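You operate a simulated robot arm through the tools that you are given. There is no shell and no other tool. Be economical: measure what you need, move in short steps, check, and stop when the job is done.

The job below is to be done with a simulated two-armed robot. You get a single attempt, and the scene is never put back.

Task
Fetch the orange tee pin from the top of the test bench and set it in the inside of the red bin. Fetch the steel strip from the shelf of the press table and set it on the green mat. Put the green knob pin on the green tray. Open the upper parts drawer, take the steel disc from the oil bench top and leave it inside, then shut the drawer. Pick up the black knob pin with one hand, pass it to the other hand and put it on the upper shelf of the oil bench. Take the magnet block and leave it on the lower tray of the blue trolley. Do these in any order. Set down upright: magnet block.

Only the result counts: the job must be done as asked and must still hold three seconds after the hand-in. Knocking over, shifting, dropping, spilling or breaking anything else fails it.

Robot
Two 7-joint arms with two-finger grippers on one trunk, on a base that drives. Base frame: it is fixed to the floor where the robot stands at the start and does not move with it; the origin is under the middle of the robot, x ahead of it, y to its left, z up; the surface under the hand at the start is at about z = 0.85. Lengths are in m, angles in rad, forces in N, time in s.
The left shoulder is at the start at [0.078, 0.151, 0.988], the right one opposite. With the tool pointing down near the work surface each hand reaches from about 0.24 to 0.78 m from the robot's upright axis, wherever it stands, measured 20 degrees to its own side. Places, roughly: black knob pin (4x4x11 cm) [1.2, -6.9, 1]; green knob pin (4x4x11 cm) [1.4, -6.7, 0.9]; green mat (24x20 cm) [0.52, 0.36, 0.84]; green tray (16x12x3 cm) [1.4, -10.2, 0.8]; inside of the red bin (16x27 cm) [0.52, 0.64, 0.86]; lower tray of the blue trolley [1.3, -8.1, 0.3]; magnet block [1.25, -7, 1]; orange tee pin (9x3x11 cm) [0.5, 0, 0.9]; steel disc [1.25, -6.75, 1]; steel strip [-0.25, 1.25, 0.25]; upper parts drawer [1.3, -10.3, 0.6]; upper parts drawer inside [1.3, -10.3, 0.5]; upper shelf of the oil bench (104x19 cm) [1.44, -7.2, 1.32]. Payload 2.54 kg a hand.
The tool frame of a hand sits at the grasp point between the pads (the TCP): z along the fingers, y along the line on which they close. The tips reach 0.03 m beyond it. The gripper opens to 0.116 m. The gripper's body begins 0.095 m behind the TCP.
Orientation is that of the tool frame in the base frame, as a unit quaternion [x, y, z, w]. With the fingers straight down and closing along the base's y, the tool's x points along the base's -x, its y along +y and its z along -z.

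Tools
- The arms move only by the tool servo_tool. It takes "left_plan", "right_plan" or both (then of equal length, played together; a hand with none holds still); each is a list that holds one entry, the list of rows, each a list of 7 numbers: the turn, a rotation vector about the tool's x, y, z in units of 5 degrees (1.0 is 5 degrees), then the shift along the tool's x, y, z in units of 40 mm (1.0 is 40 mm), then the closure, from 0 (fully open) to 1 (shut). In form: [[[ax, ay, az, tx, ty, tz, jaw], ...]]. A call has 1 to 10 rows; each row shifts and turns the commanded pose from where the row before left it, along the tool's axes as they then stand. A call with a number of a shift or a turn outside -1 to 1 is refused whole. Rows are played at 5 a second. More than 0.05 m and 0.15 rad between two rows, or a gripper value outside its range, and nothing of the call is played. Where a pose cannot be reached the arm comes as near as it can. A force on the tool above 40 N (or 10 N above the force at the start of the call, whichever is more), or a blocked arm, ends the call early, and 0.2 s more pass. Each finger travels about 0.072 m/s and halts on what it meets, pressing with about 32 N; the grip force reading is that of the motor and also rises with nothing between the fingers. The clock runs only during rows and for 0.2 s after the last one: add rows that do not move to give the fingers time. The reply holds the time, the measured pose of the TCP, the force on the tool along the base axes, the opening and the grip force, in the units named above and with some noise, with the torque about the TCP (base axes, N m) and any sound that the robot's microphone picked up.
- Cameras (640 x 400 px; columns grow to the right, rows downward): "scene" is now at [0.1425, 0.0671, 1.1599]; the picture's right is [0.75, -0.66, 0.00], its down [-0.09, -0.10, -0.99] and it looks along [0.66, 0.74, -0.14] (base axes); focal length 214 px, centre (320, 200). "left" rides on the left gripper at [0.069, 0.015, -0.122] in its tool frame; the picture's right is [-0.21, 0.98, 0.00], its down [-0.83, -0.18, -0.53] and it looks along [-0.52, -0.11, 0.85] (tool axes); focal length 251 px, centre (320, 200). "right" rides on the right gripper at [0.069, -0.015, -0.122] in its tool frame; the picture's right is [0.21, 0.98, 0.00], its down [-0.83, 0.18, -0.53] and it looks along [-0.52, 0.11, 0.85] (tool axes); focal length 251 px, centre (320, 200). There is no depth. A picture from a camera that has moved, and an enlarged one, comes with that camera's place and axes in the base frame and with its lens. The place of the scene camera against the robot may be out by one fixed shift of up to 0.025 m in any direction.
- camera(camera): a new picture of that camera. No time passes.
- slide_trunk(by): slides the trunk up (or, below 0, down) by that many m; the arms and the scene camera ride with it, the base frame stays. It gives what a move gives, with no picture.
- drive_base(legs): drives the robot by 1 to 6 legs, each [ahead, left, turn to the left] in m, m and rad, along the robot's own axes; the way and the turn of a leg run together, so that a leg with both is an arc; at most 1.5 m and 3.142 rad a leg. The arms and the cameras ride along, it lands a little off, and it stops where it bumps. It gives what a move gives.
- pan_tilt(pan, tilt): turns the head with the scene camera to pan (to the left, within 1.396 rad either way) and tilt (down, from -0.506 to 1.204), counted from straight ahead of the robot. It gives what a move gives.
- inspect(camera, box): a new picture of the part [left, top, right, bottom] of that camera's present view, enlarged. No time passes.
- hand_in(): hands the job in; it is judged then, once.

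Work in short steps. Places have to be worked out from the pictures, the camera data and where the tool is seen: move nearer, look again, correct. Check each grasp and each placing, and mend what went wrong. You have 217 turns and 220 pictures in all, those below and enlarged ones among them. Open the grippers and draw the arms clear of the work before you hand the job in, unless the task says otherwise; then end with one line.

The tools are called after "Request:" by a JSON object that holds its "fn" and its "kwargs". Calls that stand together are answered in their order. servo_tool: Moves the arms, as the interface text tells. Its arguments: {"type":"object","properties":{"left_plan":{"type":"array","items":{"type":"array","items":{"type":"array","items":{"type":"number"}}}},"right_plan":{"type":"array","items":{"type":"array","items":{"type":"array","items":{"type":"number"}}}}},"required":[]} The other tools are called the same way: slide_trunk (by) slides the trunk up or down; drive_base (legs) drives the base; pan_tilt (pan, tilt) turns the head that bears the scene camera; camera (camera) takes a picture; inspect (camera, box) takes an enlarged picture of a part of a camera's view; hand_in () hands the job in.

At the start:

```text
time_s: 0.0
left_tcp_pos: [0.3999, 0.5048, 1.09]
left_tool_rot: [0.0, 1.0, 0.0, 0.001]
left_contact_force: [-0.1, 0.3, 0.2]
left_wrist_torque: [0.01, 0.02, -0.03]
left_finger_gap: 0.1159
left_grasp_force: 0.1
right_tcp_pos: [0.3276, 0.0611, 1.1195]
right_tool_rot: [0.0, 1.0, 0.0, 0.0]
right_contact_force: [-0.1, -0.1, 0.5]
right_wrist_torque: [0.0, 0.0, -0.01]
right_finger_gap: 0.116
right_grasp_force: 0.1
trunk travel left (down, up): [-0.225, 0.064]
robot x, y, heading: [0.002, 0.0015, 0.001]
head pan, tilt: [0.846, 0.141]
```

scene: 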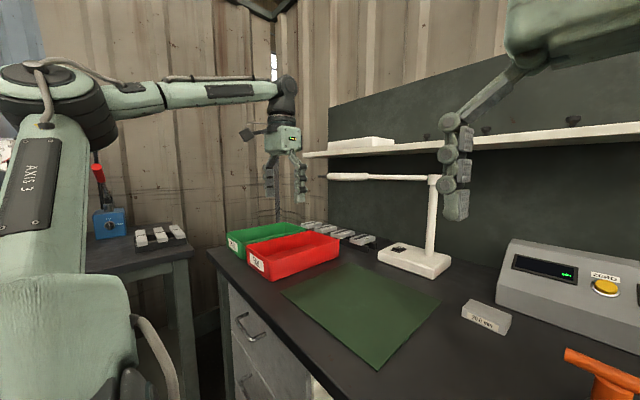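
right: 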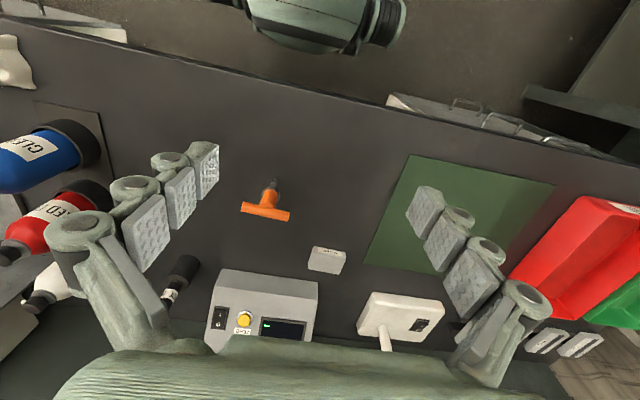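
left: 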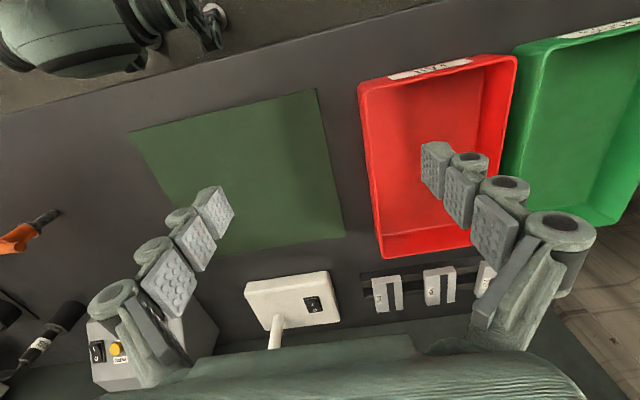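

The pin stands upright at about (0.475, 0.012) with its bar along y. I turn the right hand 90° so its fingers close along x.

Request:
{"fn": "servo_tool", "kwargs": {"right_plan": [[[0, 0, -1, 0, 0, 0, 0], [0, 0, -1, 0, 0, 0, 0], [0, 0, -1, 0, 0, 0, 0], [0, 0, -1, 0, 0, 0, 0], [0, 0, -1, 0, 0, 0, 0], [0, 0, -1, 0, 0, 0, 0], [0, 0, -1, 0, 0, 0, 0], [0, 0, -1, 0, 0, 0, 0], [0, 0, -1, 0, 0, 0, 0]]]}}

Request:
{"fn": "servo_tool", "kwargs": {"right_plan": [[[0, 0, -1, 0, 0, 0, 0], [0, 0, -1, 0, 0, 0, 0], [0, 0, -1, 0, 0, 0, 0], [0, 0, -1, 0, 0, 0, 0], [0, 0, -1, 0, 0, 0, 0], [0, 0, -1, 0, 0, 0, 0], [0, 0, -1, 0, 0, 0, 0], [0, 0, -1, 0, 0, 0, 0], [0, 0, -1, 0, 0, 0, 0]]]}}

```text
time_s: 2.0
left_tcp_pos: [0.3998, 0.5044, 1.0895]
left_tool_rot: [-0.001, 1.0, 0.001, 0.001]
left_contact_force: [-0.2, -0.1, -0.6]
left_wrist_torque: [0.04, 0.02, 0.02]
left_finger_gap: 0.1159
left_grasp_force: 0.0
right_tcp_pos: [0.3273, 0.0613, 1.1209]
right_tool_rot: [-0.384, 0.923, 0.001, 0.0]
right_contact_force: [-0.1, 0.0, -0.7]
right_wrist_torque: [-0.01, -0.01, 0.04]
right_finger_gap: 0.1161
right_grasp_force: 0.0
trunk travel left (down, up): [-0.225, 0.064]
robot x, y, heading: [0.0005, 0.002, -0.001]
head pan, tilt: [0.846, 0.141]
```

```text
time_s: 4.0
left_tcp_pos: [0.3998, 0.5049, 1.09]
left_tool_rot: [-0.001, 1.0, 0.0, 0.0]
left_contact_force: [-0.2, 0.9, -0.6]
left_wrist_torque: [0.0, -0.03, 0.02]
left_finger_gap: 0.116
left_grasp_force: 0.0
right_tcp_pos: [0.3278, 0.0617, 1.121]
right_tool_rot: [0.708, -0.706, -0.001, 0.0]
right_contact_force: [0.7, 0.0, -0.5]
right_wrist_torque: [-0.04, -0.01, -0.01]
right_finger_gap: 0.1162
right_grasp_force: 0.1
trunk travel left (down, up): [-0.225, 0.064]
robot x, y, heading: [0.0015, -0.002, -0.002]
head pan, tilt: [0.846, 0.141]
```

The turn worked: tool x is now -y and tool y is -x. I move above the pin and look.

Request:
{"fn": "servo_tool", "kwargs": {"right_plan": [[[0, 0, 0, 0.24, -0.74, 0.2, 0], [0, 0, 0, 0.24, -0.74, 0.2, 0], [0, 0, 0, 0.24, -0.74, 0.2, 0], [0, 0, 0, 0.24, -0.74, 0.2, 0], [0, 0, 0, 0.24, -0.74, 0.2, 0]]]}}

Request:
{"fn": "camera", "kwargs": {"camera": "right"}}

```text
time_s: 5.2
left_tcp_pos: [0.3995, 0.5061, 1.0895]
left_tool_rot: [-0.001, 1.0, 0.0, 0.001]
left_contact_force: [0.5, 0.3, 0.4]
left_wrist_torque: [-0.03, -0.02, 0.0]
left_finger_gap: 0.1161
left_grasp_force: 0.0
right_tcp_pos: [0.3781, 0.0282, 1.0328]
right_tool_rot: [-0.706, 0.708, 0.0, 0.002]
right_contact_force: [-0.1, 0.2, -0.4]
right_wrist_torque: [0.04, 0.0, -0.04]
right_finger_gap: 0.116
right_grasp_force: 0.0
right hand out of reach, approached as far as the arm can: row 1, 2, 3, 4, 5
trunk travel left (down, up): [-0.225, 0.064]
robot x, y, heading: [-0.0005, 0.0, 0.002]
head pan, tilt: [0.846, 0.141]
```

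```text
216 pictures are left
camera right: at [0.3935, -0.041, 1.156], right [-0.98, -0.21, 0.0], down [-0.18, 0.83, 0.54], along [-0.11, 0.52, -0.84], focal length 251 px, centre (320, 200)
```

right: 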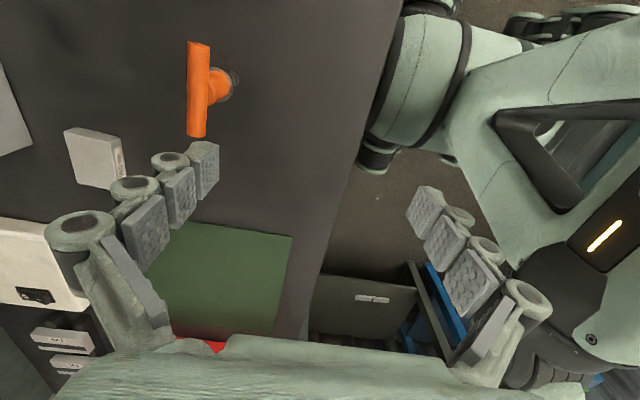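

The negative yaw is near a joint limit, so I raise the hand and turn it the other way, to +90°.

Request:
{"fn": "servo_tool", "kwargs": {"right_plan": [[[0, 0, 1, 0, 0, -0.6, 0], [0, 0, 1, 0, 0, -0.6, 0], [0, 0, 1, 0, 0, -0.6, 0], [0, 0, 1, 0, 0, 0, 0], [0, 0, 1, 0, 0, 0, 0], [0, 0, 1, 0, 0, 0, 0], [0, 0, 1, 0, 0, 0, 0], [0, 0, 1, 0, 0, 0, 0], [0, 0, 1, 0, 0, 0, 0]]]}}

Request:
{"fn": "servo_tool", "kwargs": {"right_plan": [[[0, 0, 1, 0, 0, 0, 0], [0, 0, 1, 0, 0, 0, 0], [0, 0, 1, 0, 0, 0, 0], [0, 0, 1, 0, 0, 0, 0], [0, 0, 1, 0, 0, 0, 0], [0, 0, 1, 0, 0, 0, 0], [0, 0, 1, 0, 0, 0, 0], [0, 0, 1, 0, 0, 0, 0], [0, 0, 1, 0, 0, 0, 0]]]}}

Request:
{"fn": "servo_tool", "kwargs": {"right_plan": [[[0, 0, 1, 0, 0, 0, 0], [0, 0, 1, 0, 0, 0, 0], [0, 0, 1, 0, 0, 0, 0], [0, 0, 1, 0, 0, 0, 0], [0, 0, 1, 0, 0, 0, 0], [0, 0, 1, 0, 0, 0, 0], [0, 0, 1, 0, 0, 0, 0], [0, 0, 1, 0, 0, 0, 0], [0, 0, 1, 0, 0, 0, 0]]]}}

Request:
{"fn": "servo_tool", "kwargs": {"right_plan": [[[0, 0, 1, 0, 0, 0, 0], [0, 0, 1, 0, 0, 0, 0], [0, 0, 1, 0, 0, 0, 0], [0, 0, 1, 0, 0, 0, 0], [0, 0, 1, 0, 0, 0, 0], [0, 0, 1, 0, 0, 0, 0], [0, 0, 1, 0, 0, 0, 0], [0, 0, 1, 0, 0, 0, 0], [0, 0, 1, 0, 0, 0, 0]]]}}

```text
time_s: 7.2
left_tcp_pos: [0.3999, 0.5052, 1.0904]
left_tool_rot: [-0.001, 1.0, 0.0, 0.001]
left_contact_force: [1.1, 0.0, 0.7]
left_wrist_torque: [-0.01, -0.02, 0.0]
left_finger_gap: 0.116
left_grasp_force: 0.0
right_tcp_pos: [0.3803, 0.0285, 1.104]
right_tool_rot: [-0.382, 0.924, 0.0, 0.0]
right_contact_force: [-0.6, -0.6, -0.6]
right_wrist_torque: [0.0, 0.0, 0.01]
right_finger_gap: 0.116
right_grasp_force: 0.0
trunk travel left (down, up): [-0.225, 0.064]
robot x, y, heading: [0.0044, -0.0001, -0.002]
head pan, tilt: [0.846, 0.141]
```

```text
time_s: 9.2
left_tcp_pos: [0.399, 0.5046, 1.089]
left_tool_rot: [0.0, 1.0, 0.0, 0.0]
left_contact_force: [-0.4, -0.7, -0.5]
left_wrist_torque: [0.02, -0.04, -0.02]
left_finger_gap: 0.116
left_grasp_force: 0.1
right_tcp_pos: [0.3791, 0.0282, 1.1044]
right_tool_rot: [0.001, 1.0, 0.001, 0.0]
right_contact_force: [-0.1, 0.3, 1.1]
right_wrist_torque: [0.04, 0.0, 0.01]
right_finger_gap: 0.1159
right_grasp_force: 0.0
trunk travel left (down, up): [-0.225, 0.064]
robot x, y, heading: [0.0004, 0.0047, 0.001]
head pan, tilt: [0.846, 0.141]
```

```text
time_s: 11.2
left_tcp_pos: [0.3982, 0.505, 1.0898]
left_tool_rot: [-0.001, 1.0, 0.0, 0.0]
left_contact_force: [-0.3, 0.0, -0.3]
left_wrist_torque: [0.02, 0.0, -0.02]
left_finger_gap: 0.1161
left_grasp_force: 0.1
right_tcp_pos: [0.3791, 0.0286, 1.1045]
right_tool_rot: [0.383, 0.924, 0.0, 0.0]
right_contact_force: [-0.4, 0.1, 0.6]
right_wrist_torque: [-0.02, 0.01, 0.0]
right_finger_gap: 0.1159
right_grasp_force: 0.0
trunk travel left (down, up): [-0.225, 0.064]
robot x, y, heading: [0.0028, 0.0008, 0.002]
head pan, tilt: [0.846, 0.141]
```

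```text
time_s: 13.2
left_tcp_pos: [0.3997, 0.5041, 1.0895]
left_tool_rot: [-0.001, 1.0, 0.0, 0.001]
left_contact_force: [0.4, 0.6, -0.7]
left_wrist_torque: [0.02, -0.06, -0.01]
left_finger_gap: 0.1159
left_grasp_force: 0.1
right_tcp_pos: [0.3807, 0.0278, 1.1053]
right_tool_rot: [0.707, 0.707, -0.001, 0.0]
right_contact_force: [-0.2, 0.4, 0.0]
right_wrist_torque: [0.0, -0.02, -0.02]
right_finger_gap: 0.1161
right_grasp_force: 0.1
trunk travel left (down, up): [-0.225, 0.064]
robot x, y, heading: [-0.0035, 0.0006, -0.003]
head pan, tilt: [0.846, 0.141]
```

Now tool x = +y and tool y = +x. I estimate the pin at (0.478, 0.009) and move over it.

Request:
{"fn": "servo_tool", "kwargs": {"right_plan": [[[0, 0, 0, -0.12, 0.61, 0.4, 0], [0, 0, 0, -0.12, 0.61, 0.4, 0], [0, 0, 0, -0.12, 0.61, 0.4, 0], [0, 0, 0, -0.12, 0.61, 0.4, 0], [0, 0, 0, 0, 0, 0, 0]]]}}

Request:
{"fn": "camera", "kwargs": {"camera": "right"}}

```text
time_s: 14.4
left_tcp_pos: [0.3997, 0.5054, 1.0898]
left_tool_rot: [0.0, 1.0, 0.0, 0.001]
left_contact_force: [0.0, 0.9, 0.2]
left_wrist_torque: [-0.02, 0.01, -0.03]
left_finger_gap: 0.1161
left_grasp_force: 0.1
right_tcp_pos: [0.4761, 0.0077, 1.0398]
right_tool_rot: [0.707, 0.707, 0.0, -0.001]
right_contact_force: [-0.2, 0.0, -0.5]
right_wrist_torque: [0.02, 0.01, -0.01]
right_finger_gap: 0.116
right_grasp_force: 0.0
trunk travel left (down, up): [-0.225, 0.064]
robot x, y, heading: [0.0013, 0.0009, -0.0]
head pan, tilt: [0.846, 0.141]
```

```text
215 pictures are left
camera right: at [0.4614, 0.0771, 1.1631], right [0.98, 0.21, 0.0], down [0.18, -0.83, 0.53], along [0.11, -0.52, -0.85], focal length 251 px, centre (320, 200)
```

right: 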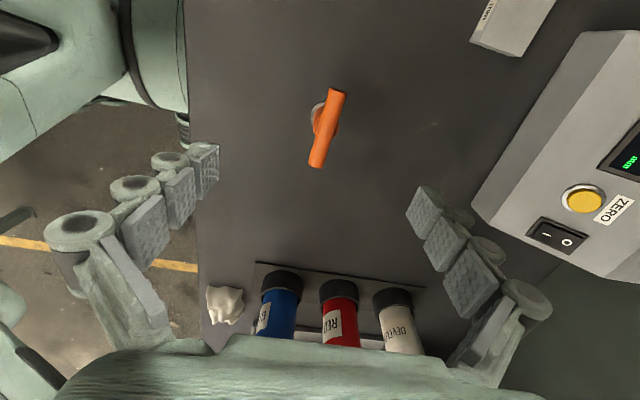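

The pin's bar is centred between the pads. I descend with a small correction, then close.

Request:
{"fn": "servo_tool", "kwargs": {"right_plan": [[[0, 0, 0, 0.1, 0.1, 0.65, 0], [0, 0, 0, 0, 0, 0.65, 0], [0, 0, 0, 0, 0, 0.65, 0], [0, 0, 0, 0, 0, 0.65, 0], [0, 0, 0, 0, 0, 0, 0]]]}}

Request:
{"fn": "camera", "kwargs": {"camera": "right"}}

```text
time_s: 15.6
left_tcp_pos: [0.3992, 0.5053, 1.0894]
left_tool_rot: [0.0, 1.0, 0.0, 0.001]
left_contact_force: [0.8, -0.3, 0.7]
left_wrist_torque: [0.0, -0.02, -0.01]
left_finger_gap: 0.1162
left_grasp_force: 0.0
right_tcp_pos: [0.4806, 0.0153, 0.9356]
right_tool_rot: [0.707, 0.707, 0.0, 0.0]
right_contact_force: [0.1, -0.7, 0.1]
right_wrist_torque: [0.0, -0.02, 0.0]
right_finger_gap: 0.1161
right_grasp_force: 0.1
trunk travel left (down, up): [-0.225, 0.064]
robot x, y, heading: [0.0024, -0.0018, 0.0]
head pan, tilt: [0.846, 0.141]
```

```text
214 pictures are left
camera right: at [0.466, 0.0848, 1.0585], right [0.98, 0.21, 0.0], down [0.18, -0.83, 0.53], along [0.11, -0.52, -0.85], focal length 251 px, centre (320, 200)
```

right: 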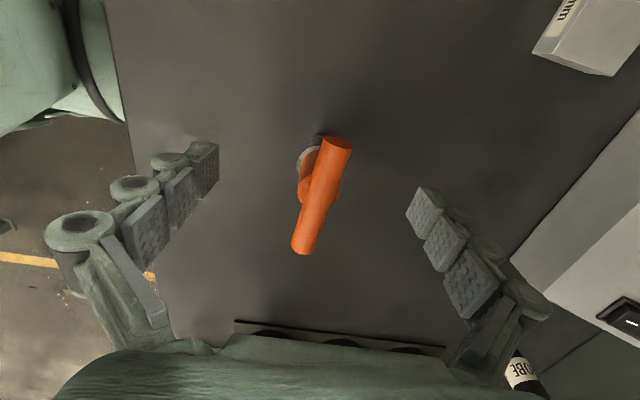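

Aligned. I close on the bar (a small, gentle closure over several rows).

Request:
{"fn": "servo_tool", "kwargs": {"right_plan": [[[0, 0, 0, 0, 0, 0, 1], [0, 0, 0, 0, 0, 0, 1], [0, 0, 0, 0, 0, 0, 1], [0, 0, 0, 0, 0, 0, 1], [0, 0, 0, 0, 0, 0, 1], [0, 0, 0, 0, 0, 0, 1]]]}}

Request:
{"fn": "servo_tool", "kwargs": {"right_plan": [[[0, 0, 0, 0, 0, -0.7, 1], [0, 0, 0, 0, 0, -0.7, 1], [0, 0, 0, 0, 0, -0.7, 1], [0, 0, 0, 0, 0, -0.7, 1], [0, 0, 0, 0, 0, -0.7, 1]]]}}

Request:
{"fn": "camera", "kwargs": {"camera": "right"}}

Request:
{"fn": "pan_tilt", "kwargs": {"pan": 1.3, "tilt": 0.5}}

Request:
{"fn": "camera", "kwargs": {"camera": "scene"}}

```text
time_s: 17.0
left_tcp_pos: [0.3994, 0.5046, 1.0905]
left_tool_rot: [-0.001, 1.0, 0.0, 0.001]
left_contact_force: [-0.4, 0.7, 0.5]
left_wrist_torque: [0.0, -0.02, 0.0]
left_finger_gap: 0.1161
left_grasp_force: 0.1
right_tcp_pos: [0.4808, 0.0149, 0.9369]
right_tool_rot: [0.706, 0.708, 0.0, 0.0]
right_contact_force: [-0.2, -1.3, 0.5]
right_wrist_torque: [-0.02, -0.05, -0.02]
right_finger_gap: 0.0229
right_grasp_force: 32.1
trunk travel left (down, up): [-0.225, 0.064]
robot x, y, heading: [-0.0018, -0.0005, 0.006]
head pan, tilt: [0.846, 0.141]
```

```text
time_s: 18.2
left_tcp_pos: [0.3983, 0.5064, 1.0894]
left_tool_rot: [0.0, 1.0, 0.0, 0.001]
left_contact_force: [0.0, -0.9, -0.1]
left_wrist_torque: [0.02, 0.0, -0.01]
left_finger_gap: 0.116
left_grasp_force: 0.0
right_tcp_pos: [0.4804, 0.0131, 1.0762]
right_tool_rot: [0.707, 0.707, 0.0, -0.001]
right_contact_force: [1.0, 0.3, -1.9]
right_wrist_torque: [0.01, -0.02, 0.0]
right_finger_gap: 0.0227
right_grasp_force: 31.7
trunk travel left (down, up): [-0.225, 0.064]
robot x, y, heading: [-0.0008, -0.0017, 0.006]
head pan, tilt: [0.846, 0.141]
```

```text
213 pictures are left
camera right: at [0.4644, 0.0827, 1.1993], right [0.98, 0.21, 0.0], down [0.18, -0.83, 0.53], along [0.11, -0.52, -0.85], focal length 251 px, centre (320, 200)
```

right: 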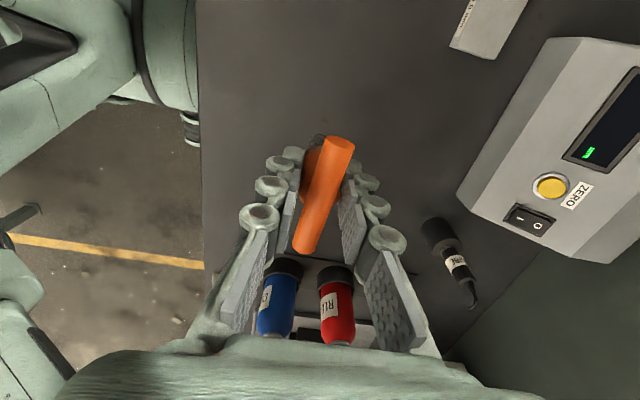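

```text
time_s: 19.1
left_tcp_pos: [0.3995, 0.5063, 1.0906]
left_tool_rot: [-0.001, 1.0, 0.0, 0.002]
left_contact_force: [0.6, 0.2, -0.9]
left_wrist_torque: [0.0, 0.04, 0.01]
left_finger_gap: 0.1161
left_grasp_force: 0.0
right_tcp_pos: [0.4801, 0.0135, 1.0762]
right_tool_rot: [0.707, 0.707, 0.001, 0.0]
right_contact_force: [0.2, -0.4, -1.0]
right_wrist_torque: [0.02, 0.02, -0.02]
right_finger_gap: 0.023
right_grasp_force: 31.6
trunk travel left (down, up): [-0.225, 0.064]
robot x, y, heading: [-0.0006, 0.0021, -0.005]
head pan, tilt: [1.3, 0.499]
```

```text
212 pictures are left
camera scene: at [0.1056, 0.0854, 1.1267], right [0.96, -0.27, 0.0], down [-0.13, -0.46, -0.88], along [0.24, 0.85, -0.48], focal length 214 px, centre (320, 200)
```

scene: 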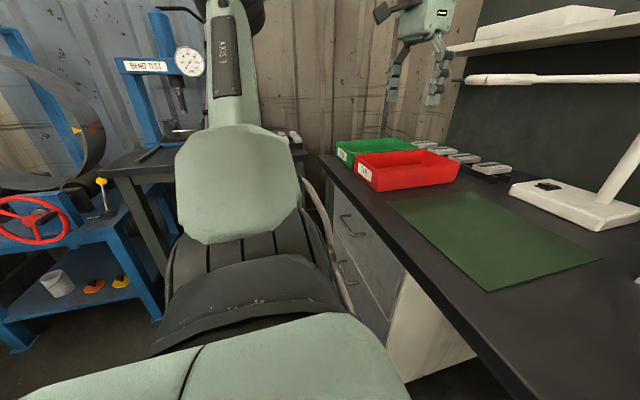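

Grasp is firm (gap 23 mm). I drive left along the bench so the right hand can reach the red bin.

Request:
{"fn": "drive_base", "kwargs": {"legs": [[0, 0.36, 0]]}}

Request:
{"fn": "camera", "kwargs": {"camera": "right"}}

Request:
{"fn": "camera", "kwargs": {"camera": "scene"}}

Request:
{"fn": "camera", "kwargs": {"camera": "left"}}

```text
time_s: 23.1
left_tcp_pos: [0.3914, 0.8699, 1.0894]
left_tool_rot: [-0.006, 1.0, 0.001, 0.001]
left_contact_force: [0.1, -0.1, 0.7]
left_wrist_torque: [0.01, 0.02, 0.01]
left_finger_gap: 0.1161
left_grasp_force: 0.0
right_tcp_pos: [0.4761, 0.3783, 1.0762]
right_tool_rot: [0.703, 0.711, -0.001, 0.0]
right_contact_force: [0.1, 1.1, -2.0]
right_wrist_torque: [0.01, -0.03, 0.01]
right_finger_gap: 0.0229
right_grasp_force: 32.0
trunk travel left (down, up): [-0.225, 0.064]
robot x, y, heading: [-0.001, 0.3581, 0.008]
head pan, tilt: [1.3, 0.499]
```

```text
211 pictures are left
camera right: at [0.4614, 0.4479, 1.1989], right [0.97, 0.23, 0.0], down [0.19, -0.82, 0.53], along [0.12, -0.52, -0.85], focal length 251 px, centre (320, 200)
```

right: 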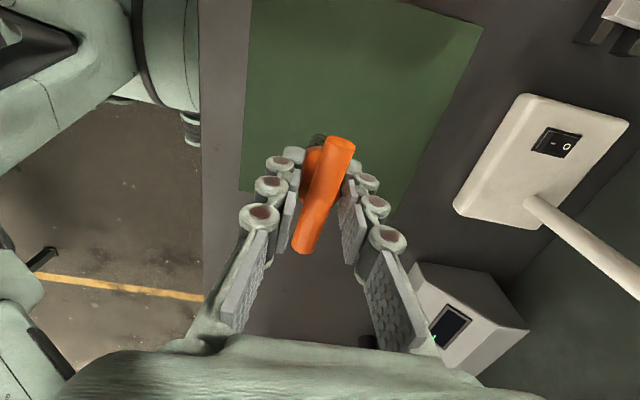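

```text
210 pictures are left
camera scene: at [0.1021, 0.446, 1.1266], right [0.97, -0.26, 0.0], down [-0.12, -0.46, -0.88], along [0.22, 0.85, -0.48], focal length 214 px, centre (320, 200)
```

scene: 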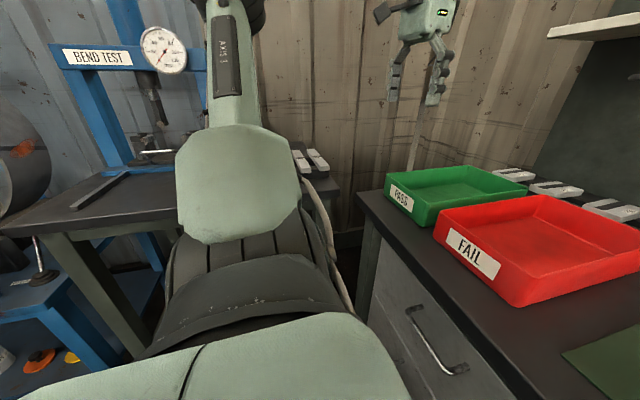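

```text
209 pictures are left
camera left: at [0.3214, 0.8847, 1.2109], right [0.2, 0.98, 0.0], down [0.83, -0.17, 0.53], along [0.52, -0.11, -0.84], focal length 251 px, centre (320, 200)
```

left: 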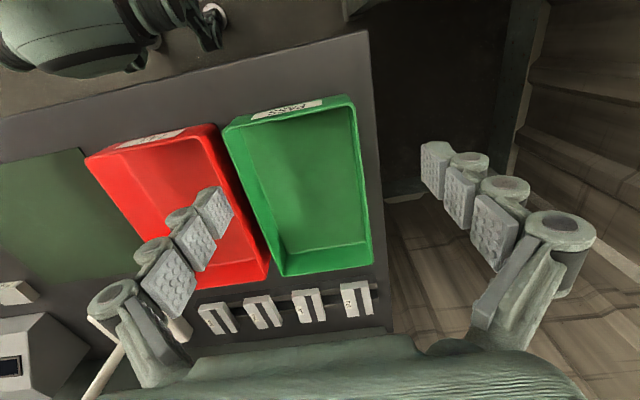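

The bin centre works out at about (0.515, 0.63). I move the right hand over it.

Request:
{"fn": "servo_tool", "kwargs": {"right_plan": [[[0, 0, 0, 0.8, 0.14, 0, 1], [0, 0, 0, 0.8, 0.14, 0, 1], [0, 0, 0, 0.8, 0.14, 0, 1], [0, 0, 0, 0.8, 0.14, 0, 1], [0, 0, 0, 0.8, 0.14, 0, 1], [0, 0, 0, 0.8, 0.14, 0, 1], [0, 0, 0, 0.8, 0.14, 0, 1], [0, 0, 0, 0.8, 0, 0, 1]]]}}

Request:
{"fn": "camera", "kwargs": {"camera": "scene"}}

Request:
{"fn": "camera", "kwargs": {"camera": "right"}}

```text
time_s: 24.9
left_tcp_pos: [0.3902, 0.8697, 1.0893]
left_tool_rot: [-0.006, 1.0, 0.0, 0.0]
left_contact_force: [0.2, 0.4, 0.2]
left_wrist_torque: [-0.01, -0.05, 0.0]
left_finger_gap: 0.1161
left_grasp_force: 0.2
right_tcp_pos: [0.4964, 0.5748, 1.0663]
right_tool_rot: [0.703, 0.711, 0.001, 0.0]
right_contact_force: [-0.1, 0.4, -0.8]
right_wrist_torque: [0.02, -0.01, -0.01]
right_finger_gap: 0.0227
right_grasp_force: 31.6
right hand out of reach, approached as far as the arm can: row 6, 7, 8
trunk travel left (down, up): [-0.225, 0.064]
robot x, y, heading: [-0.0039, 0.3594, 0.016]
head pan, tilt: [1.3, 0.499]
```

```text
208 pictures are left
camera scene: at [0.102, 0.4459, 1.1267], right [0.97, -0.26, 0.0], down [-0.12, -0.46, -0.88], along [0.22, 0.85, -0.48], focal length 214 px, centre (320, 200)
```

scene: 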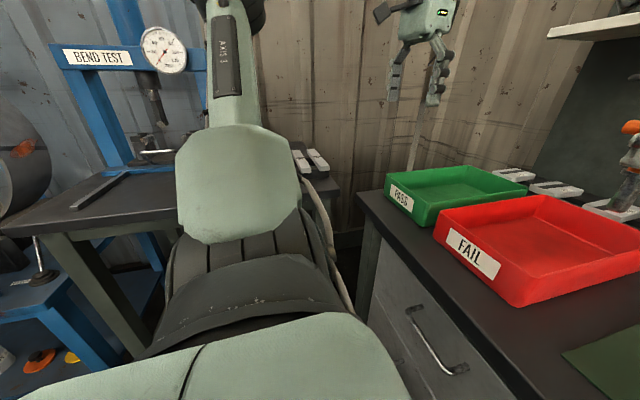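

```text
207 pictures are left
camera right: at [0.4804, 0.6441, 1.1887], right [0.97, 0.23, 0.0], down [0.19, -0.82, 0.53], along [0.12, -0.52, -0.85], focal length 251 px, centre (320, 200)
```

right: 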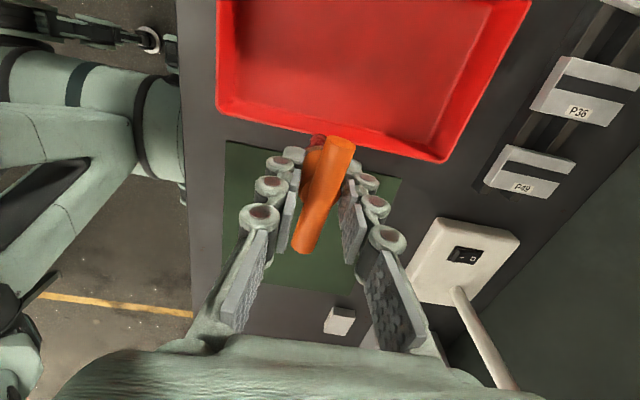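

Reach ended short at y 0.575, so I drive left another 7 cm.

Request:
{"fn": "drive_base", "kwargs": {"legs": [[0.0, 0.065, 0]]}}

Request:
{"fn": "camera", "kwargs": {"camera": "right"}}

```text
time_s: 26.2
left_tcp_pos: [0.3893, 0.9355, 1.089]
left_tool_rot: [-0.007, 1.0, 0.0, 0.001]
left_contact_force: [0.6, 0.3, 0.3]
left_wrist_torque: [-0.03, 0.0, -0.02]
left_finger_gap: 0.1159
left_grasp_force: 0.1
right_tcp_pos: [0.4954, 0.6413, 1.0651]
right_tool_rot: [0.702, 0.712, 0.001, -0.001]
right_contact_force: [-0.2, 0.7, -1.1]
right_wrist_torque: [-0.04, -0.02, 0.0]
right_finger_gap: 0.0227
right_grasp_force: 32.2
trunk travel left (down, up): [-0.225, 0.064]
robot x, y, heading: [-0.0066, 0.4233, 0.019]
head pan, tilt: [1.3, 0.499]
```

```text
206 pictures are left
camera right: at [0.4797, 0.7099, 1.1885], right [0.97, 0.23, 0.0], down [0.19, -0.82, 0.53], along [0.12, -0.52, -0.85], focal length 251 px, centre (320, 200)
```

right: 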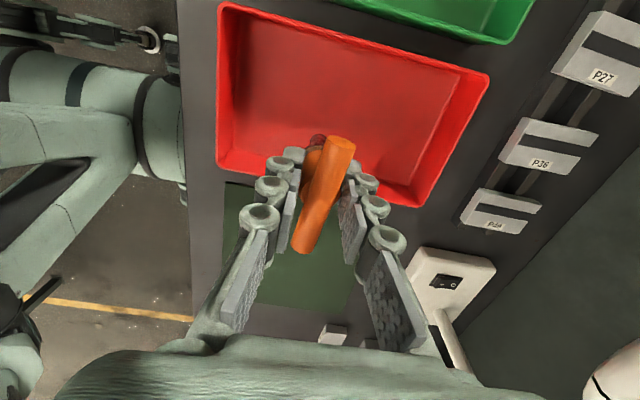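

The pin is above the bin's middle (bin spans about x 0.39–0.65, y 0.56–0.72). I lower it.

Request:
{"fn": "servo_tool", "kwargs": {"right_plan": [[[0, 0, 0, 0, 0, 0.6, 1], [0, 0, 0, 0, 0, 0.6, 1], [0, 0, 0, 0, 0, 0.6, 1], [0, 0, 0, 0, 0, 0.6, 1], [0, 0, 0, 0, 0, 0.4, 1], [0, 0, 0, 0, 0, 0, 1]]]}}

Request:
{"fn": "camera", "kwargs": {"camera": "right"}}

```text
time_s: 27.6
left_tcp_pos: [0.3903, 0.9356, 1.0903]
left_tool_rot: [-0.008, 1.0, -0.001, 0.002]
left_contact_force: [0.2, 1.1, 0.4]
left_wrist_torque: [0.0, -0.02, -0.04]
left_finger_gap: 0.116
left_grasp_force: 0.0
right_tcp_pos: [0.495, 0.6428, 0.9534]
right_tool_rot: [0.703, 0.711, 0.0, -0.001]
right_contact_force: [0.1, 1.1, -0.1]
right_wrist_torque: [0.02, -0.01, -0.02]
right_finger_gap: 0.0228
right_grasp_force: 31.9
trunk travel left (down, up): [-0.225, 0.064]
robot x, y, heading: [-0.0011, 0.4259, 0.019]
head pan, tilt: [1.3, 0.499]
```

```text
205 pictures are left
camera right: at [0.4792, 0.7115, 1.0764], right [0.97, 0.23, 0.0], down [0.19, -0.82, 0.53], along [0.12, -0.52, -0.85], focal length 251 px, centre (320, 200)
```

right: 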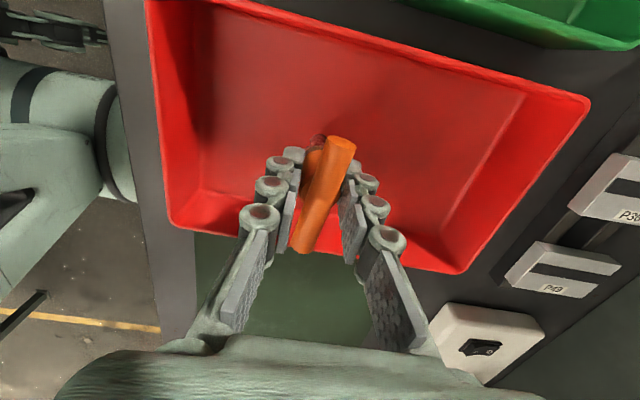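

No contact yet; I ease down in small steps until I feel the floor.

Request:
{"fn": "servo_tool", "kwargs": {"right_plan": [[[0, 0, 0, 0, 0, 0.1, 1], [0, 0, 0, 0, 0, 0.1, 1], [0, 0, 0, 0, 0, 0, 1]]]}}

```text
time_s: 28.4
left_tcp_pos: [0.3906, 0.9347, 1.0908]
left_tool_rot: [-0.006, 1.0, 0.0, 0.001]
left_contact_force: [0.5, 0.5, 0.1]
left_wrist_torque: [-0.01, -0.02, -0.02]
left_finger_gap: 0.1161
left_grasp_force: 0.1
right_tcp_pos: [0.4947, 0.6393, 0.9465]
right_tool_rot: [0.702, 0.712, 0.001, 0.0]
right_contact_force: [-0.4, 0.0, -0.3]
right_wrist_torque: [0.04, 0.0, 0.0]
right_finger_gap: 0.0228
right_grasp_force: 31.9
trunk travel left (down, up): [-0.225, 0.064]
robot x, y, heading: [-0.0048, 0.4254, 0.019]
head pan, tilt: [1.3, 0.499]
```

Request:
{"fn": "servo_tool", "kwargs": {"right_plan": [[[0, 0, 0, 0, 0, 0.1, 1], [0, 0, 0, 0, 0, 0.1, 1], [0, 0, 0, 0, 0, 0, 1]]]}}

```text
time_s: 29.2
left_tcp_pos: [0.3881, 0.9347, 1.0917]
left_tool_rot: [-0.007, 1.0, 0.001, 0.002]
left_contact_force: [0.2, -0.4, 0.0]
left_wrist_torque: [-0.02, 0.0, 0.04]
left_finger_gap: 0.1161
left_grasp_force: 0.1
right_tcp_pos: [0.4945, 0.6407, 0.9412]
right_tool_rot: [0.703, 0.711, 0.004, 0.0]
right_contact_force: [0.3, 1.9, 21.3]
right_wrist_torque: [0.1, -0.06, 0.07]
right_finger_gap: 0.0228
right_grasp_force: 32.3
trunk travel left (down, up): [-0.225, 0.064]
robot x, y, heading: [-0.0043, 0.4243, 0.013]
head pan, tilt: [1.3, 0.499]
```

Contact felt at TCP z 0.941. I relieve 1–2 mm, open, and draw up.

Request:
{"fn": "servo_tool", "kwargs": {"right_plan": [[[0, 0, 0, 0, 0, -0.06, 1], [0, 0, 0, 0, 0, 0, 0.7], [0, 0, 0, 0, 0, 0, 0.3], [0, 0, 0, 0, 0, 0, 0.2], [0, 0, 0, 0, 0, 0, 0.2], [0, 0, 0, 0, 0, 0, 0.2]]]}}

Request:
{"fn": "servo_tool", "kwargs": {"right_plan": [[[0, 0, 0, 0, 0, -0.8, 0.2], [0, 0, 0, 0, 0, -0.8, 0.2], [0, 0, 0, 0, 0, -0.8, 0.2], [0, 0, 0, 0, 0, -0.8, 0.2], [0, 0, 0, 0, 0, -0.8, 0.2]]]}}

Request:
{"fn": "camera", "kwargs": {"camera": "right"}}

Request:
{"fn": "pan_tilt", "kwargs": {"pan": 1.39, "tilt": 0.9}}

Request:
{"fn": "camera", "kwargs": {"camera": "scene"}}

```text
time_s: 30.6
left_tcp_pos: [0.389, 0.9355, 1.0902]
left_tool_rot: [-0.008, 1.0, -0.001, 0.001]
left_contact_force: [0.2, -0.3, -0.4]
left_wrist_torque: [0.01, 0.0, 0.0]
left_finger_gap: 0.1158
left_grasp_force: 0.1
right_tcp_pos: [0.496, 0.6414, 0.94]
right_tool_rot: [0.703, 0.711, 0.001, -0.001]
right_contact_force: [-0.1, -0.2, 0.3]
right_wrist_torque: [0.02, 0.01, 0.02]
right_finger_gap: 0.0929
right_grasp_force: 0.1
trunk travel left (down, up): [-0.225, 0.064]
robot x, y, heading: [-0.0036, 0.4259, 0.014]
head pan, tilt: [1.3, 0.499]
```

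```text
time_s: 31.8
left_tcp_pos: [0.3896, 0.936, 1.0905]
left_tool_rot: [-0.007, 1.0, 0.0, 0.001]
left_contact_force: [-0.1, 0.2, -1.4]
left_wrist_torque: [-0.03, -0.01, 0.01]
left_finger_gap: 0.1162
left_grasp_force: 0.0
right_tcp_pos: [0.4889, 0.6283, 1.0965]
right_tool_rot: [0.702, 0.712, 0.002, 0.0]
right_contact_force: [-0.5, -0.9, -0.1]
right_wrist_torque: [0.01, -0.01, 0.05]
right_finger_gap: 0.093
right_grasp_force: 0.1
right hand out of reach, approached as far as the arm can: row 5
trunk travel left (down, up): [-0.225, 0.064]
robot x, y, heading: [-0.0017, 0.4241, 0.016]
head pan, tilt: [1.3, 0.499]
```

```text
204 pictures are left
camera right: at [0.474, 0.6973, 1.2197], right [0.97, 0.23, 0.0], down [0.19, -0.83, 0.53], along [0.12, -0.52, -0.85], focal length 251 px, centre (320, 200)
```

right: 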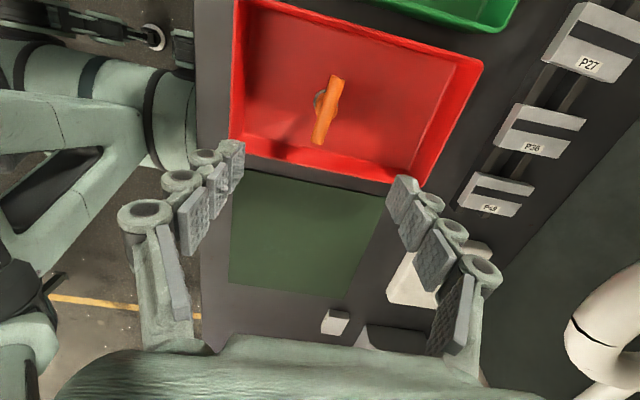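

```text
time_s: 32.7
left_tcp_pos: [0.3895, 0.9345, 1.0897]
left_tool_rot: [-0.007, 1.0, 0.0, 0.0]
left_contact_force: [0.0, -0.7, 0.4]
left_wrist_torque: [-0.01, -0.02, 0.02]
left_finger_gap: 0.1164
left_grasp_force: 0.1
right_tcp_pos: [0.489, 0.629, 1.0966]
right_tool_rot: [0.703, 0.711, 0.002, -0.001]
right_contact_force: [0.2, -0.1, -0.5]
right_wrist_torque: [0.02, 0.03, 0.02]
right_finger_gap: 0.0929
right_grasp_force: 0.0
trunk travel left (down, up): [-0.225, 0.064]
robot x, y, heading: [-0.0052, 0.4297, 0.019]
head pan, tilt: [1.389, 0.901]
```

```text
203 pictures are left
camera scene: at [0.0907, 0.4978, 1.0929], right [0.99, -0.17, 0.0], down [-0.13, -0.77, -0.62], along [0.1, 0.61, -0.78], focal length 214 px, centre (320, 200)
```

scene: 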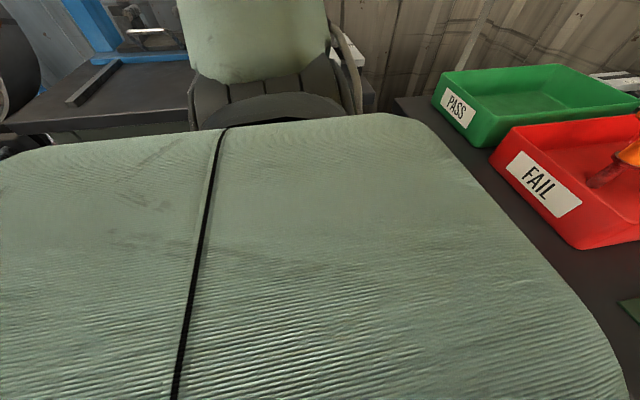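

The pin stands in the red bin. Now I pull the right hand back, then back the robot away from the bench, turning left toward the press table.

Request:
{"fn": "servo_tool", "kwargs": {"right_plan": [[[0, 0, -1, -0.8, -0.5, 0, 0], [0, 0, -1, -0.8, -0.5, 0, 0], [0, 0, -1, -0.8, -0.5, 0, 0], [0, 0, -1, -0.8, -0.5, 0, 0], [0, 0, -1, -0.8, -0.5, 0, 0], [0, 0, -1, -0.4, -0.5, 0, 0], [0, 0, -1, 0, 0, 0, 0], [0, 0, -1, 0, 0, 0, 0], [0, 0, -1, 0, 0, 0, 0]]]}}

Request:
{"fn": "servo_tool", "kwargs": {"right_plan": [[[0, 0, -1, 0, 0, 0, 0], [0, 0, -1, 0, 0, 0, 0], [0, 0, -1, 0, 0, 0, 0], [0, 0, -1, 0, 0, 0, 0], [0, 0, -1, 0, 0, 0, 0], [0, 0, -1, 0, 0, 0, 0], [0, 0, -1, 0, 0, 0, 0], [0, 0, -1, 0, 0, 0, 0], [0, 0, -1, 0, 0, 0, 0]]]}}

Request:
{"fn": "pan_tilt", "kwargs": {"pan": 1.39, "tilt": 0.2}}

Request:
{"fn": "camera", "kwargs": {"camera": "scene"}}

```text
time_s: 34.7
left_tcp_pos: [0.3893, 0.9343, 1.0892]
left_tool_rot: [-0.007, 1.0, 0.0, 0.001]
left_contact_force: [-0.8, -0.7, 0.6]
left_wrist_torque: [0.04, 0.02, -0.02]
left_finger_gap: 0.116
left_grasp_force: 0.1
right_tcp_pos: [0.4105, 0.4321, 1.0934]
right_tool_rot: [0.376, 0.926, 0.001, 0.0]
right_contact_force: [-0.2, -0.3, -0.2]
right_wrist_torque: [0.02, 0.04, 0.02]
right_finger_gap: 0.1161
right_grasp_force: 0.1
trunk travel left (down, up): [-0.225, 0.064]
robot x, y, heading: [-0.0059, 0.4239, 0.014]
head pan, tilt: [1.389, 0.901]
```

```text
time_s: 36.7
left_tcp_pos: [0.3895, 0.9341, 1.09]
left_tool_rot: [-0.007, 1.0, 0.0, 0.001]
left_contact_force: [-0.2, -0.6, 0.0]
left_wrist_torque: [0.0, -0.03, 0.01]
left_finger_gap: 0.1161
left_grasp_force: 0.1
right_tcp_pos: [0.4096, 0.4327, 1.0944]
right_tool_rot: [-0.007, 1.0, 0.001, 0.0]
right_contact_force: [-0.4, 1.0, 0.1]
right_wrist_torque: [-0.03, -0.03, 0.03]
right_finger_gap: 0.1162
right_grasp_force: 0.1
trunk travel left (down, up): [-0.225, 0.064]
robot x, y, heading: [-0.004, 0.4246, 0.017]
head pan, tilt: [1.389, 0.901]
```

```text
time_s: 37.8
left_tcp_pos: [0.39, 0.9346, 1.0893]
left_tool_rot: [-0.007, 1.0, 0.0, 0.001]
left_contact_force: [0.1, 0.6, -0.3]
left_wrist_torque: [-0.02, -0.02, -0.02]
left_finger_gap: 0.116
left_grasp_force: 0.1
right_tcp_pos: [0.4101, 0.4326, 1.0956]
right_tool_rot: [-0.006, 1.0, 0.001, 0.0]
right_contact_force: [0.0, -0.7, -1.0]
right_wrist_torque: [0.02, -0.01, 0.0]
right_finger_gap: 0.1159
right_grasp_force: 0.1
trunk travel left (down, up): [-0.225, 0.064]
robot x, y, heading: [-0.0028, 0.4237, 0.012]
head pan, tilt: [1.389, 0.201]
```

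```text
202 pictures are left
camera scene: at [0.0936, 0.5152, 1.1543], right [0.99, -0.17, 0.0], down [-0.03, -0.2, -0.98], along [0.16, 0.97, -0.2], focal length 214 px, centre (320, 200)
```

scene: 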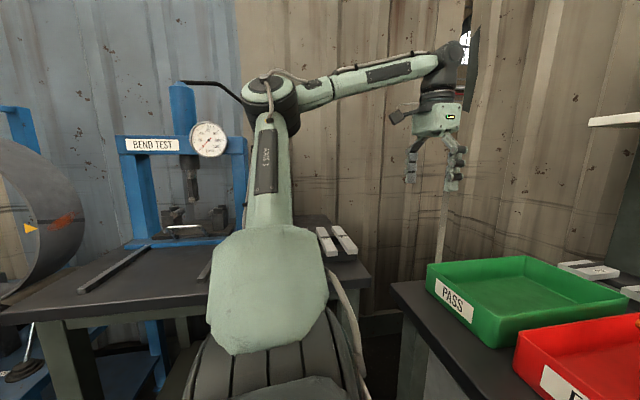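

The table with the bend press is ahead-left. I back off diagonally and turn to face it.

Request:
{"fn": "drive_base", "kwargs": {"legs": [[-0.3, -0.25, 0], [0, 0, 1.55]]}}

Request:
{"fn": "pan_tilt", "kwargs": {"pan": 0, "tilt": 0.6}}

Request:
{"fn": "camera", "kwargs": {"camera": "scene"}}

```text
time_s: 44.7
left_tcp_pos: [-0.8061, 0.5773, 1.0898]
left_tool_rot: [-0.706, 0.708, 0.001, 0.001]
left_contact_force: [0.6, 0.1, 0.5]
left_wrist_torque: [0.03, 0.02, 0.0]
left_finger_gap: 0.1163
left_grasp_force: 0.1
right_tcp_pos: [-0.3021, 0.5875, 1.0947]
right_tool_rot: [-0.706, 0.708, 0.0, -0.001]
right_contact_force: [0.4, 0.0, -0.3]
right_wrist_torque: [-0.02, 0.0, -0.02]
right_finger_gap: 0.1159
right_grasp_force: 0.1
trunk travel left (down, up): [-0.225, 0.064]
robot x, y, heading: [-0.3046, 0.1788, 1.567]
head pan, tilt: [1.389, 0.201]
```

```text
time_s: 46.2
left_tcp_pos: [-0.806, 0.5766, 1.0902]
left_tool_rot: [-0.706, 0.708, 0.001, 0.001]
left_contact_force: [0.6, 0.7, -0.6]
left_wrist_torque: [-0.02, 0.0, 0.01]
left_finger_gap: 0.1161
left_grasp_force: 0.1
right_tcp_pos: [-0.3029, 0.5882, 1.0952]
right_tool_rot: [-0.706, 0.708, 0.001, -0.001]
right_contact_force: [-0.5, 0.0, -0.1]
right_wrist_torque: [0.01, 0.04, -0.01]
right_finger_gap: 0.1159
right_grasp_force: 0.1
trunk travel left (down, up): [-0.225, 0.064]
robot x, y, heading: [-0.3012, 0.1753, 1.57]
head pan, tilt: [0.0, 0.6]
```

```text
201 pictures are left
camera scene: at [-0.2879, 0.3295, 1.1176], right [1.0, 0.0, 0.0], down [0.0, -0.56, -0.83], along [0.0, 0.83, -0.56], focal length 214 px, centre (320, 200)
```

scene: 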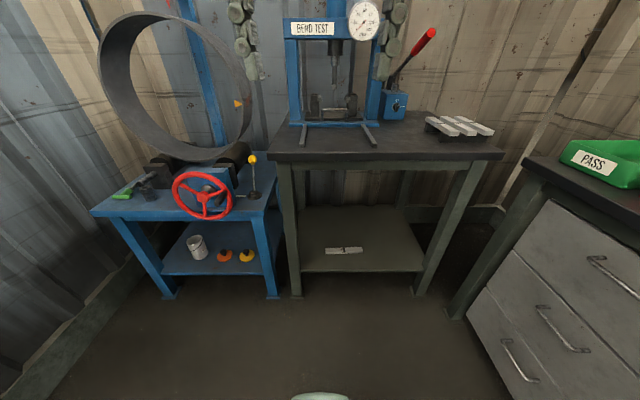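

The strip lies on the low shelf near its front edge, about 12 cm in. I enlarge it.

Request:
{"fn": "inspect", "kwargs": {"camera": "scene", "box": [260, 140, 500, 290]}}

```text
2.67 times, centred on (380, 215) of scene
camera zoom: at [-0.2879, 0.3295, 1.1176], right [1.0, 0.0, 0.0], down [0.0, -0.56, -0.83], along [0.0, 0.83, -0.56], focal length 572 px, centre (160, 160)
```

zoom: 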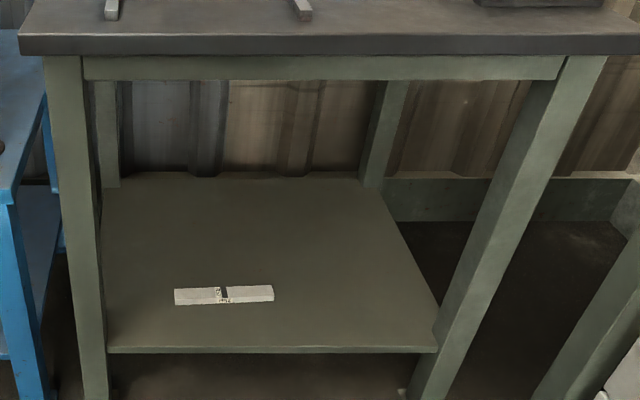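

Strip centre ≈ (-0.16, 1.12, 0.255), lying along x, and the apron underside is at about 0.77. I turn the right hand so it closes along y, slide the trunk down, then reach forward and low before driving in.

Request:
{"fn": "servo_tool", "kwargs": {"right_plan": [[[0, 0, 1, 0, 0, 0, 0], [0, 0, 1, 0, 0, 0, 0], [0, 0, 1, 0, 0, 0, 0], [0, 0, 1, 0, 0, 0, 0], [0, 0, 1, 0, 0, 0, 0], [0, 0, 1, 0, 0, 0, 0], [0, 0, 1, 0, 0, 0, 0], [0, 0, 1, 0, 0, 0, 0], [0, 0, 1, 0, 0, 0, 0]]]}}

Request:
{"fn": "servo_tool", "kwargs": {"right_plan": [[[0, 0, 1, 0, 0, 0, 0], [0, 0, 1, 0, 0, 0, 0], [0, 0, 1, 0, 0, 0, 0], [0, 0, 1, 0, 0, 0, 0], [0, 0, 1, 0, 0, 0, 0], [0, 0, 1, 0, 0, 0, 0], [0, 0, 1, 0, 0, 0, 0], [0, 0, 1, 0, 0, 0, 0], [0, 0, 1, 0, 0, 0, 0]]]}}

Request:
{"fn": "slide_trunk", "kwargs": {"by": -0.22}}

Request:
{"fn": "servo_tool", "kwargs": {"right_plan": [[[0, 0, 0, -0.35, 0.5, 0.8, 0], [0, 0, 0, -0.35, 0.5, 0.8, 0], [0, 0, 0, -0.35, 0.5, 0.8, 0], [0, 0, 0, -0.35, 0.5, 0.8, 0], [0, 0, 0, -0.35, 0.5, 0.8, 0], [0, 0, 0, -0.35, 0.5, 0.8, 0], [0, 0, 0, -0.35, 0.5, 0.8, 0], [0, 0, 0, -0.35, 0.5, 0.8, 0], [0, 0, 0, -0.35, 0.5, 0.8, 0], [0, 0, 0, -0.35, 0.5, 0.8, 0]]]}}

Request:
{"fn": "camera", "kwargs": {"camera": "scene"}}

```text
time_s: 48.2
left_tcp_pos: [-0.8054, 0.5763, 1.0902]
left_tool_rot: [-0.706, 0.708, 0.0, 0.001]
left_contact_force: [0.7, 0.2, -1.1]
left_wrist_torque: [0.02, 0.0, -0.01]
left_finger_gap: 0.1162
left_grasp_force: 0.1
right_tcp_pos: [-0.3018, 0.5885, 1.0953]
right_tool_rot: [-0.38, 0.925, 0.001, -0.001]
right_contact_force: [0.5, 0.7, 0.0]
right_wrist_torque: [0.0, -0.02, 0.0]
right_finger_gap: 0.1161
right_grasp_force: 0.0
trunk travel left (down, up): [-0.225, 0.064]
robot x, y, heading: [-0.3017, 0.1734, 1.567]
head pan, tilt: [0.0, 0.6]
```

```text
time_s: 50.2
left_tcp_pos: [-0.8041, 0.5757, 1.0899]
left_tool_rot: [-0.707, 0.708, 0.001, 0.001]
left_contact_force: [0.3, 0.3, 0.3]
left_wrist_torque: [0.01, -0.01, 0.0]
left_finger_gap: 0.1159
left_grasp_force: 0.0
right_tcp_pos: [-0.3016, 0.5859, 1.0948]
right_tool_rot: [0.003, 1.0, -0.001, -0.001]
right_contact_force: [-0.3, 0.2, 0.2]
right_wrist_torque: [-0.01, 0.04, 0.01]
right_finger_gap: 0.1162
right_grasp_force: 0.0
trunk travel left (down, up): [-0.225, 0.064]
robot x, y, heading: [-0.302, 0.1755, 1.568]
head pan, tilt: [0.0, 0.6]
```

```text
time_s: 52.5
left_tcp_pos: [-0.8054, 0.5766, 0.8698]
left_tool_rot: [-0.706, 0.708, 0.0, 0.001]
left_contact_force: [-0.2, -0.1, -0.2]
left_wrist_torque: [0.02, 0.02, 0.0]
left_finger_gap: 0.1158
left_grasp_force: 0.1
right_tcp_pos: [-0.303, 0.5881, 0.8747]
right_tool_rot: [0.002, 1.0, 0.0, -0.001]
right_contact_force: [-1.0, 0.3, 0.0]
right_wrist_torque: [0.03, 0.02, 0.0]
right_finger_gap: 0.1161
right_grasp_force: 0.0
trunk travel left (down, up): [-0.005, 0.284]
robot x, y, heading: [-0.3028, 0.1757, 1.569]
head pan, tilt: [0.0, 0.6]
```

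```text
time_s: 54.7
left_tcp_pos: [-0.8054, 0.5766, 0.8716]
left_tool_rot: [-0.706, 0.708, 0.001, 0.001]
left_contact_force: [0.7, -0.1, 0.5]
left_wrist_torque: [0.01, 0.0, 0.0]
left_finger_gap: 0.116
left_grasp_force: 0.0
right_tcp_pos: [-0.1613, 0.7886, 0.5519]
right_tool_rot: [0.001, 1.0, 0.001, -0.001]
right_contact_force: [0.6, 0.2, -0.3]
right_wrist_torque: [0.0, -0.05, 0.0]
right_finger_gap: 0.1158
right_grasp_force: 0.1
trunk travel left (down, up): [-0.005, 0.284]
robot x, y, heading: [-0.3026, 0.1783, 1.563]
head pan, tilt: [0.0, 0.6]
```

```text
199 pictures are left
camera scene: at [-0.2879, 0.3295, 0.8976], right [1.0, 0.0, 0.0], down [0.0, -0.56, -0.83], along [0.0, 0.83, -0.56], focal length 214 px, centre (320, 200)
```

scene: 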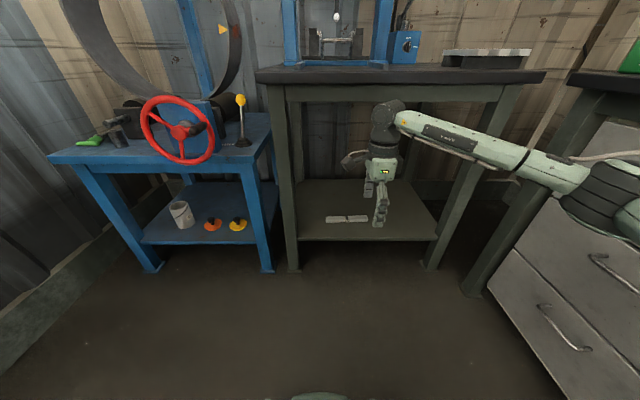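

The elbow swings out to the right and the wrist top is only 0.26 m above the TCP, so there is headroom. I lower to z≈0.36.

Request:
{"fn": "servo_tool", "kwargs": {"right_plan": [[[0, 0, 0, 0, 0.2, 0.8, 0], [0, 0, 0, 0, 0.2, 0.8, 0], [0, 0, 0, 0, 0.2, 0.8, 0], [0, 0, 0, 0, 0.2, 0.8, 0], [0, 0, 0, 0, 0.2, 0.8, 0], [0, 0, 0, 0, 0.2, 0.8, 0], [0, 0, 0, 0, 0, 0, 0]]]}}

Request:
{"fn": "camera", "kwargs": {"camera": "scene"}}

Request:
{"fn": "camera", "kwargs": {"camera": "right"}}

```text
time_s: 56.3
left_tcp_pos: [-0.8065, 0.5763, 0.8701]
left_tool_rot: [-0.706, 0.708, 0.001, 0.0]
left_contact_force: [0.8, -0.3, -0.3]
left_wrist_torque: [-0.02, 0.0, 0.01]
left_finger_gap: 0.116
left_grasp_force: 0.0
right_tcp_pos: [-0.1587, 0.8364, 0.3604]
right_tool_rot: [0.001, 1.0, 0.0, 0.0]
right_contact_force: [-0.1, -0.8, 0.5]
right_wrist_torque: [-0.01, -0.01, 0.02]
right_finger_gap: 0.1157
right_grasp_force: 0.0
trunk travel left (down, up): [-0.005, 0.284]
robot x, y, heading: [-0.3015, 0.1748, 1.568]
head pan, tilt: [0.0, 0.6]
```

```text
198 pictures are left
camera scene: at [-0.2879, 0.3295, 0.8976], right [1.0, 0.0, 0.0], down [0.0, -0.56, -0.83], along [0.0, 0.83, -0.56], focal length 214 px, centre (320, 200)
```

scene: 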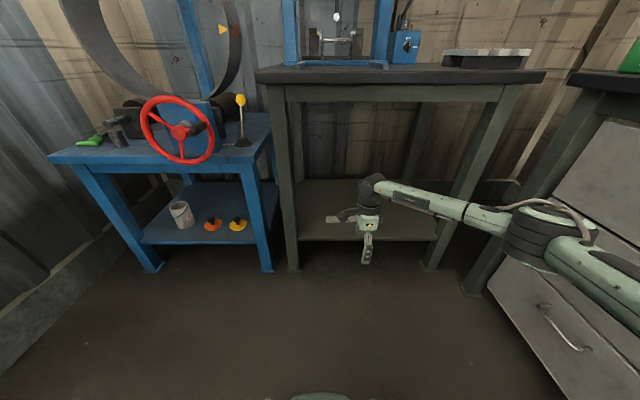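

```text
197 pictures are left
camera right: at [-0.2276, 0.8211, 0.4831], right [-0.21, 0.98, 0.0], down [0.83, 0.18, 0.53], along [0.52, 0.11, -0.85], focal length 251 px, centre (320, 200)
```

right: 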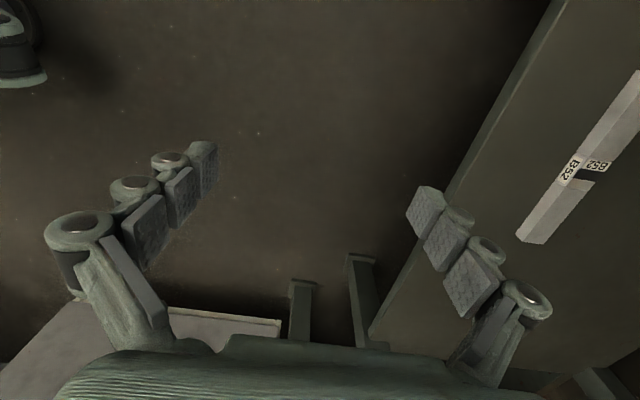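

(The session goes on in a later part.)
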